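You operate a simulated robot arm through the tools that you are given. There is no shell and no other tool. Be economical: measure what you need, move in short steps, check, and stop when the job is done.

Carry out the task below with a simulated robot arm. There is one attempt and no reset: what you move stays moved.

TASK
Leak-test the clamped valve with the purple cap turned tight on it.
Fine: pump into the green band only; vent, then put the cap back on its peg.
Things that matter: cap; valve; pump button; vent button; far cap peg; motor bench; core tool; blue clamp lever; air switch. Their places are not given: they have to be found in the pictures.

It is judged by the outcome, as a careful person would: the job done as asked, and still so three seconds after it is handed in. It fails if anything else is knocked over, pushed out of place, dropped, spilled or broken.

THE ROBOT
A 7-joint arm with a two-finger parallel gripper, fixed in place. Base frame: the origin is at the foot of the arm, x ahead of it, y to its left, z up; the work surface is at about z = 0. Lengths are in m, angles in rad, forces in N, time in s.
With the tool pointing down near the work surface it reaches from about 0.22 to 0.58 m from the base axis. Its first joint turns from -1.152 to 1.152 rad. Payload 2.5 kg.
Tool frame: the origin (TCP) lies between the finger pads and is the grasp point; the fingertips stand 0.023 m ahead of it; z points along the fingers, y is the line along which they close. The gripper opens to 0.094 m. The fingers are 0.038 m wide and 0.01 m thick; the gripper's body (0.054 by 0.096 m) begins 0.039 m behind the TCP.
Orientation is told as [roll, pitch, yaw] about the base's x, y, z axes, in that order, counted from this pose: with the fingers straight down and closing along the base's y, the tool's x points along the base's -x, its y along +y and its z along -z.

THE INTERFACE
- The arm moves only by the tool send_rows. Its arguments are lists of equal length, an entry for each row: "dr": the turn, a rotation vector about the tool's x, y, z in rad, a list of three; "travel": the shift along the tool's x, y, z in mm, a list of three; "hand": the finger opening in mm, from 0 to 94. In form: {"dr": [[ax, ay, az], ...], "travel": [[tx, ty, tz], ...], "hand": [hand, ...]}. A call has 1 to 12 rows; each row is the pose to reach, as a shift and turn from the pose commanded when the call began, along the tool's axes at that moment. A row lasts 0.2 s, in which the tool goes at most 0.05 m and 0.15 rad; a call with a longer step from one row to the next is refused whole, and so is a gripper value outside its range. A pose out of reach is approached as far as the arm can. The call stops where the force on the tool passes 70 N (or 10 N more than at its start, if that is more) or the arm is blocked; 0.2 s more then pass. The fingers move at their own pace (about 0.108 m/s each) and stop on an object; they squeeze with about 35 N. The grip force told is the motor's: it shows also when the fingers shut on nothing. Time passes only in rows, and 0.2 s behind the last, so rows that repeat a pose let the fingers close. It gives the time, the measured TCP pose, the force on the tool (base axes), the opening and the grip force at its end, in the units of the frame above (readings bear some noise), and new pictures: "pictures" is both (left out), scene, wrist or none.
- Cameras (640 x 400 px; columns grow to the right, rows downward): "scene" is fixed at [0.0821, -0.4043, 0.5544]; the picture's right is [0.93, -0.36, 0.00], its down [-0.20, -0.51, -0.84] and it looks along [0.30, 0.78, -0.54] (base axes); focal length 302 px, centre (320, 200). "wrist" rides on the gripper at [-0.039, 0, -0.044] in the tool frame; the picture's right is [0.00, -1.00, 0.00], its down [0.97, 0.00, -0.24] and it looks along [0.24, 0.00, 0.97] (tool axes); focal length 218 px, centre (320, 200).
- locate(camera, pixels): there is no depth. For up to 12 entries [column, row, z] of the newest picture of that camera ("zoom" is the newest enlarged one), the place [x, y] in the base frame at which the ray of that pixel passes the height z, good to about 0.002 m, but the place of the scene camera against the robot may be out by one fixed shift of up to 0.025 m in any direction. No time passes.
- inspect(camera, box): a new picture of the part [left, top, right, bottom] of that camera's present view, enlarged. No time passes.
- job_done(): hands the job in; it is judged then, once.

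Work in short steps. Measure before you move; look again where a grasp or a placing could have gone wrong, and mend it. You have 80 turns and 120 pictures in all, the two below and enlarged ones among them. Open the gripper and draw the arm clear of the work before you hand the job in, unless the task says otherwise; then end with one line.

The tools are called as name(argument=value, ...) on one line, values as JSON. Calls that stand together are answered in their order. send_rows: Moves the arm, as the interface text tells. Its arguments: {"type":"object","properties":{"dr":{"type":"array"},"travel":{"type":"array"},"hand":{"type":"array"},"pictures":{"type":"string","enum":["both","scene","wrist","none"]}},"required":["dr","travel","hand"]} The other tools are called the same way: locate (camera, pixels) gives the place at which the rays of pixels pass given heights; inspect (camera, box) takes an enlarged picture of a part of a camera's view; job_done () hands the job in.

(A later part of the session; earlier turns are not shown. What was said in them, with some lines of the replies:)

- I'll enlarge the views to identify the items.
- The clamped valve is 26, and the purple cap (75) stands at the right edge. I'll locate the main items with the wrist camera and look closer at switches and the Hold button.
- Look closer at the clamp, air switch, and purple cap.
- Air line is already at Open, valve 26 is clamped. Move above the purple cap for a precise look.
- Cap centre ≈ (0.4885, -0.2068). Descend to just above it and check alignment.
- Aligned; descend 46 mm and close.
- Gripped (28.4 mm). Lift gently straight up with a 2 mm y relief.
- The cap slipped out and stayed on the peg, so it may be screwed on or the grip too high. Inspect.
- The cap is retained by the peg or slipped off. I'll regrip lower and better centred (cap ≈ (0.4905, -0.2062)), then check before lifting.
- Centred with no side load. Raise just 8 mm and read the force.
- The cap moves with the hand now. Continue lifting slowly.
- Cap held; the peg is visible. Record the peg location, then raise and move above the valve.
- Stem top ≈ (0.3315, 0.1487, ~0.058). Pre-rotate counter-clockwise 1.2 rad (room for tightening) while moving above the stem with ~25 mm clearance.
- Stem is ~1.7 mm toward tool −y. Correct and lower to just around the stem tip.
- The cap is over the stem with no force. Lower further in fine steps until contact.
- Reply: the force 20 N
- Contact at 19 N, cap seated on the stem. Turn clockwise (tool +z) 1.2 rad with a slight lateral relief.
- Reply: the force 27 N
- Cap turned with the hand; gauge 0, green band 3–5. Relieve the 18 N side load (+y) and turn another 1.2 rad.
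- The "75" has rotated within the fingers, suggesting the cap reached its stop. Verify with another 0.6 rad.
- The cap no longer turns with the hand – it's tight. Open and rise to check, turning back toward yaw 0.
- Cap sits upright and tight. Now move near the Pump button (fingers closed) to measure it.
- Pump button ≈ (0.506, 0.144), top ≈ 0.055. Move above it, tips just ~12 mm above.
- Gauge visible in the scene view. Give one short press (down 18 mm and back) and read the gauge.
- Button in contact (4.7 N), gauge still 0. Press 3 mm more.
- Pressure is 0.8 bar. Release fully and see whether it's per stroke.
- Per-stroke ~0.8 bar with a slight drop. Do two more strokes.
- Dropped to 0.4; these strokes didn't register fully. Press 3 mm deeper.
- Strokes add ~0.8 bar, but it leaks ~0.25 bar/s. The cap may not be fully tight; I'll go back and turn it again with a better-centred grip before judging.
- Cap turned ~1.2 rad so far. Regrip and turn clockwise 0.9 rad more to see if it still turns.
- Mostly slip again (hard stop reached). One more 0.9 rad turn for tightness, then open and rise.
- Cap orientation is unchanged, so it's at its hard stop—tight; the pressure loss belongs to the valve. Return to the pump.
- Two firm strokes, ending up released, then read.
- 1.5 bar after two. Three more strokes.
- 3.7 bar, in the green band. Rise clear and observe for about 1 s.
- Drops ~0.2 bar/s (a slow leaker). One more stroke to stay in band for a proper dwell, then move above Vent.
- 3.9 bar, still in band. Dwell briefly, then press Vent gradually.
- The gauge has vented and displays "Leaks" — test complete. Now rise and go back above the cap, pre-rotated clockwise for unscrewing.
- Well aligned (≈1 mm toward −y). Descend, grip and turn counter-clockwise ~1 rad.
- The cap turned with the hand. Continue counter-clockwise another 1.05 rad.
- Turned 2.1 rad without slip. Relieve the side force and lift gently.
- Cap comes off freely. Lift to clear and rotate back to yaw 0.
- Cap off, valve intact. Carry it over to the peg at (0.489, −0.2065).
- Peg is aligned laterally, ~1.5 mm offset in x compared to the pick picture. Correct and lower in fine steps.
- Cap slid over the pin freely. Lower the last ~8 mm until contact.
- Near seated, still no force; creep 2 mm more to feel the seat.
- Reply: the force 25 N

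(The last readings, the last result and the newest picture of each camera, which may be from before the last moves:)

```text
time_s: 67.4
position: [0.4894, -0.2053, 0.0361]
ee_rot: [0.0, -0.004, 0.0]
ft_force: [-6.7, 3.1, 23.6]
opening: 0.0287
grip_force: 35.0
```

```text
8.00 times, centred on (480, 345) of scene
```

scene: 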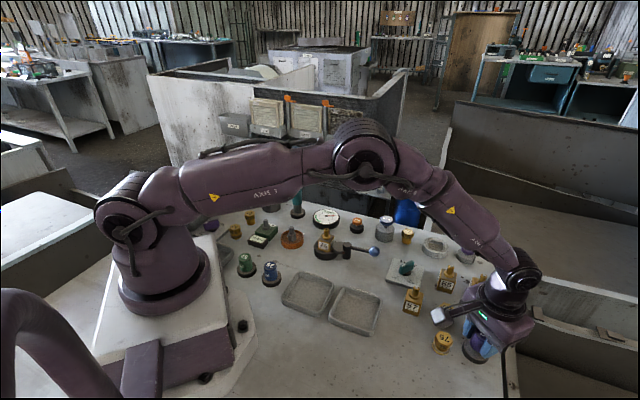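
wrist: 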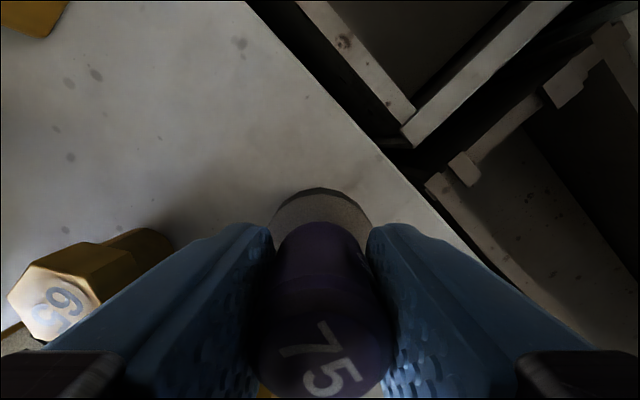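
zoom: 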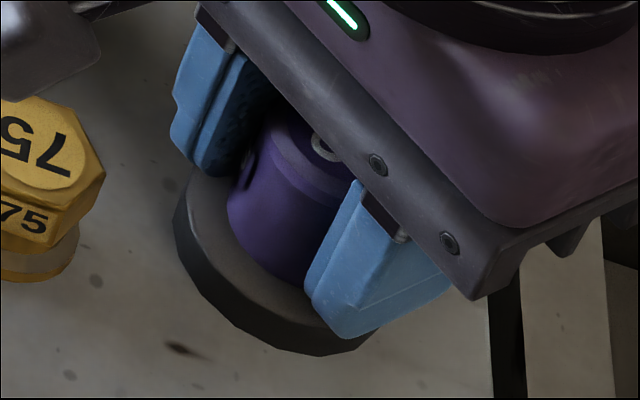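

Seated (23 N). Ease up 1 mm, open, and rise.

send_rows(dr=[[0, 0, 0], [0, 0, 0], [0, 0, 0], [0, 0, 0], [0, 0, 0], [0, 0, 0], [0, 0, 0], [0, 0, 0]], travel=[[0, 0, -1], [0, 0, -1], [0, 0, -1], [0, 0, -15], [0, 0, -50], [0, 0, -90], [0, 0, -130], [0, 0, -130]], hand=[10, 60, 60, 60, 60, 60, 60, 60])

inspect(camera="scene", box=[440, 310, 510, 370])

inspect(camera="wrist", box=[260, 140, 380, 260])

```text
time_s: 69.2
position: [0.4907, -0.2064, 0.1632]
ee_rot: [0.0, 0.0, 0.002]
ft_force: [-0.6, -0.1, 0.1]
opening: 0.06
grip_force: 0.0
```

scene: 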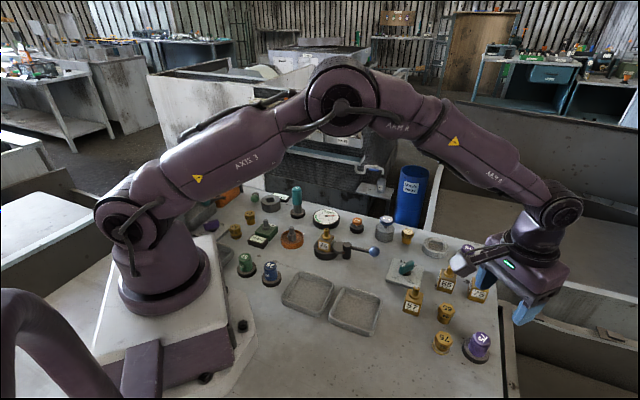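
wrist: 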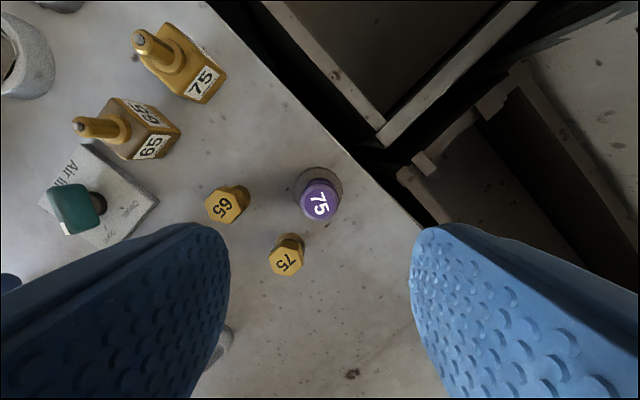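

```text
6.67 times, centred on (475, 340) of scene
```

zoom: 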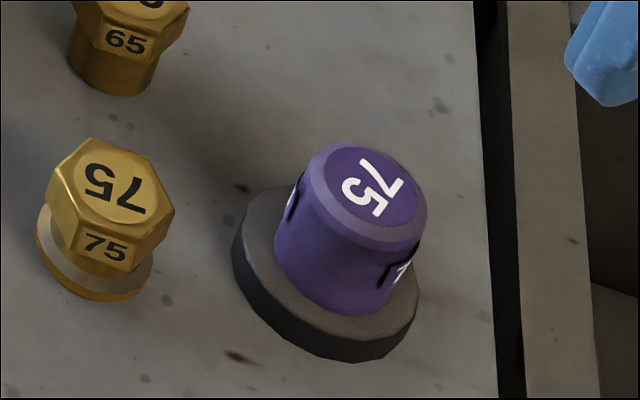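

```text
3.33 times, centred on (320, 200) of wrist
```

zoom: 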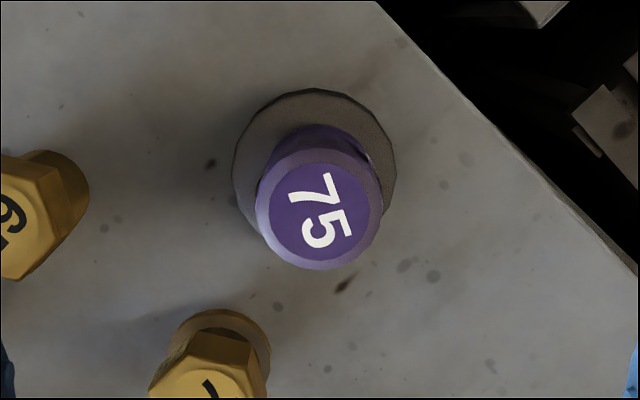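

The cap is seated on its peg, as it was originally. Draw the arm up and clear.

send_rows(dr=[[0, 0, 0], [0, 0, 0], [0, 0, 0], [0, 0, 0]], travel=[[0, 0, -40], [10, 40, -80], [30, 80, -120], [30, 80, -120]], hand=[94, 94, 94, 94], pictures="scene")

```text
refused: row 2 steps farther than a row can; nothing moved
```

send_rows(dr=[[0, 0, 0], [0, 0, 0], [0, 0, 0], [0, 0, 0]], travel=[[0, 0, -40], [0, 0, -80], [0, 0, -110], [0, 0, -110]], hand=[94, 94, 94, 94], pictures="scene")

```text
time_s: 70.2
position: [0.4905, -0.2072, 0.2716]
ee_rot: [0.0, 0.002, 0.002]
ft_force: [0.8, 0.2, 0.2]
opening: 0.0937
grip_force: 0.2
```

scene: 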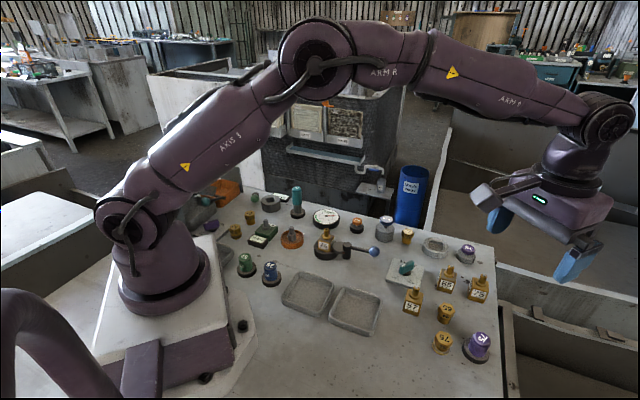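

Everything is in place; handing in.

job_done()

```text
The job is handed in.
```

The clamped valve (26) was leak-tested with the purple cap turned tight; it lost about 0.2 bar/s and the gauge reads "Leaks". Pressure stayed within the green band (3.9 bar at the last reading before venting), the line was vented to 0, and the cap is back on its peg.
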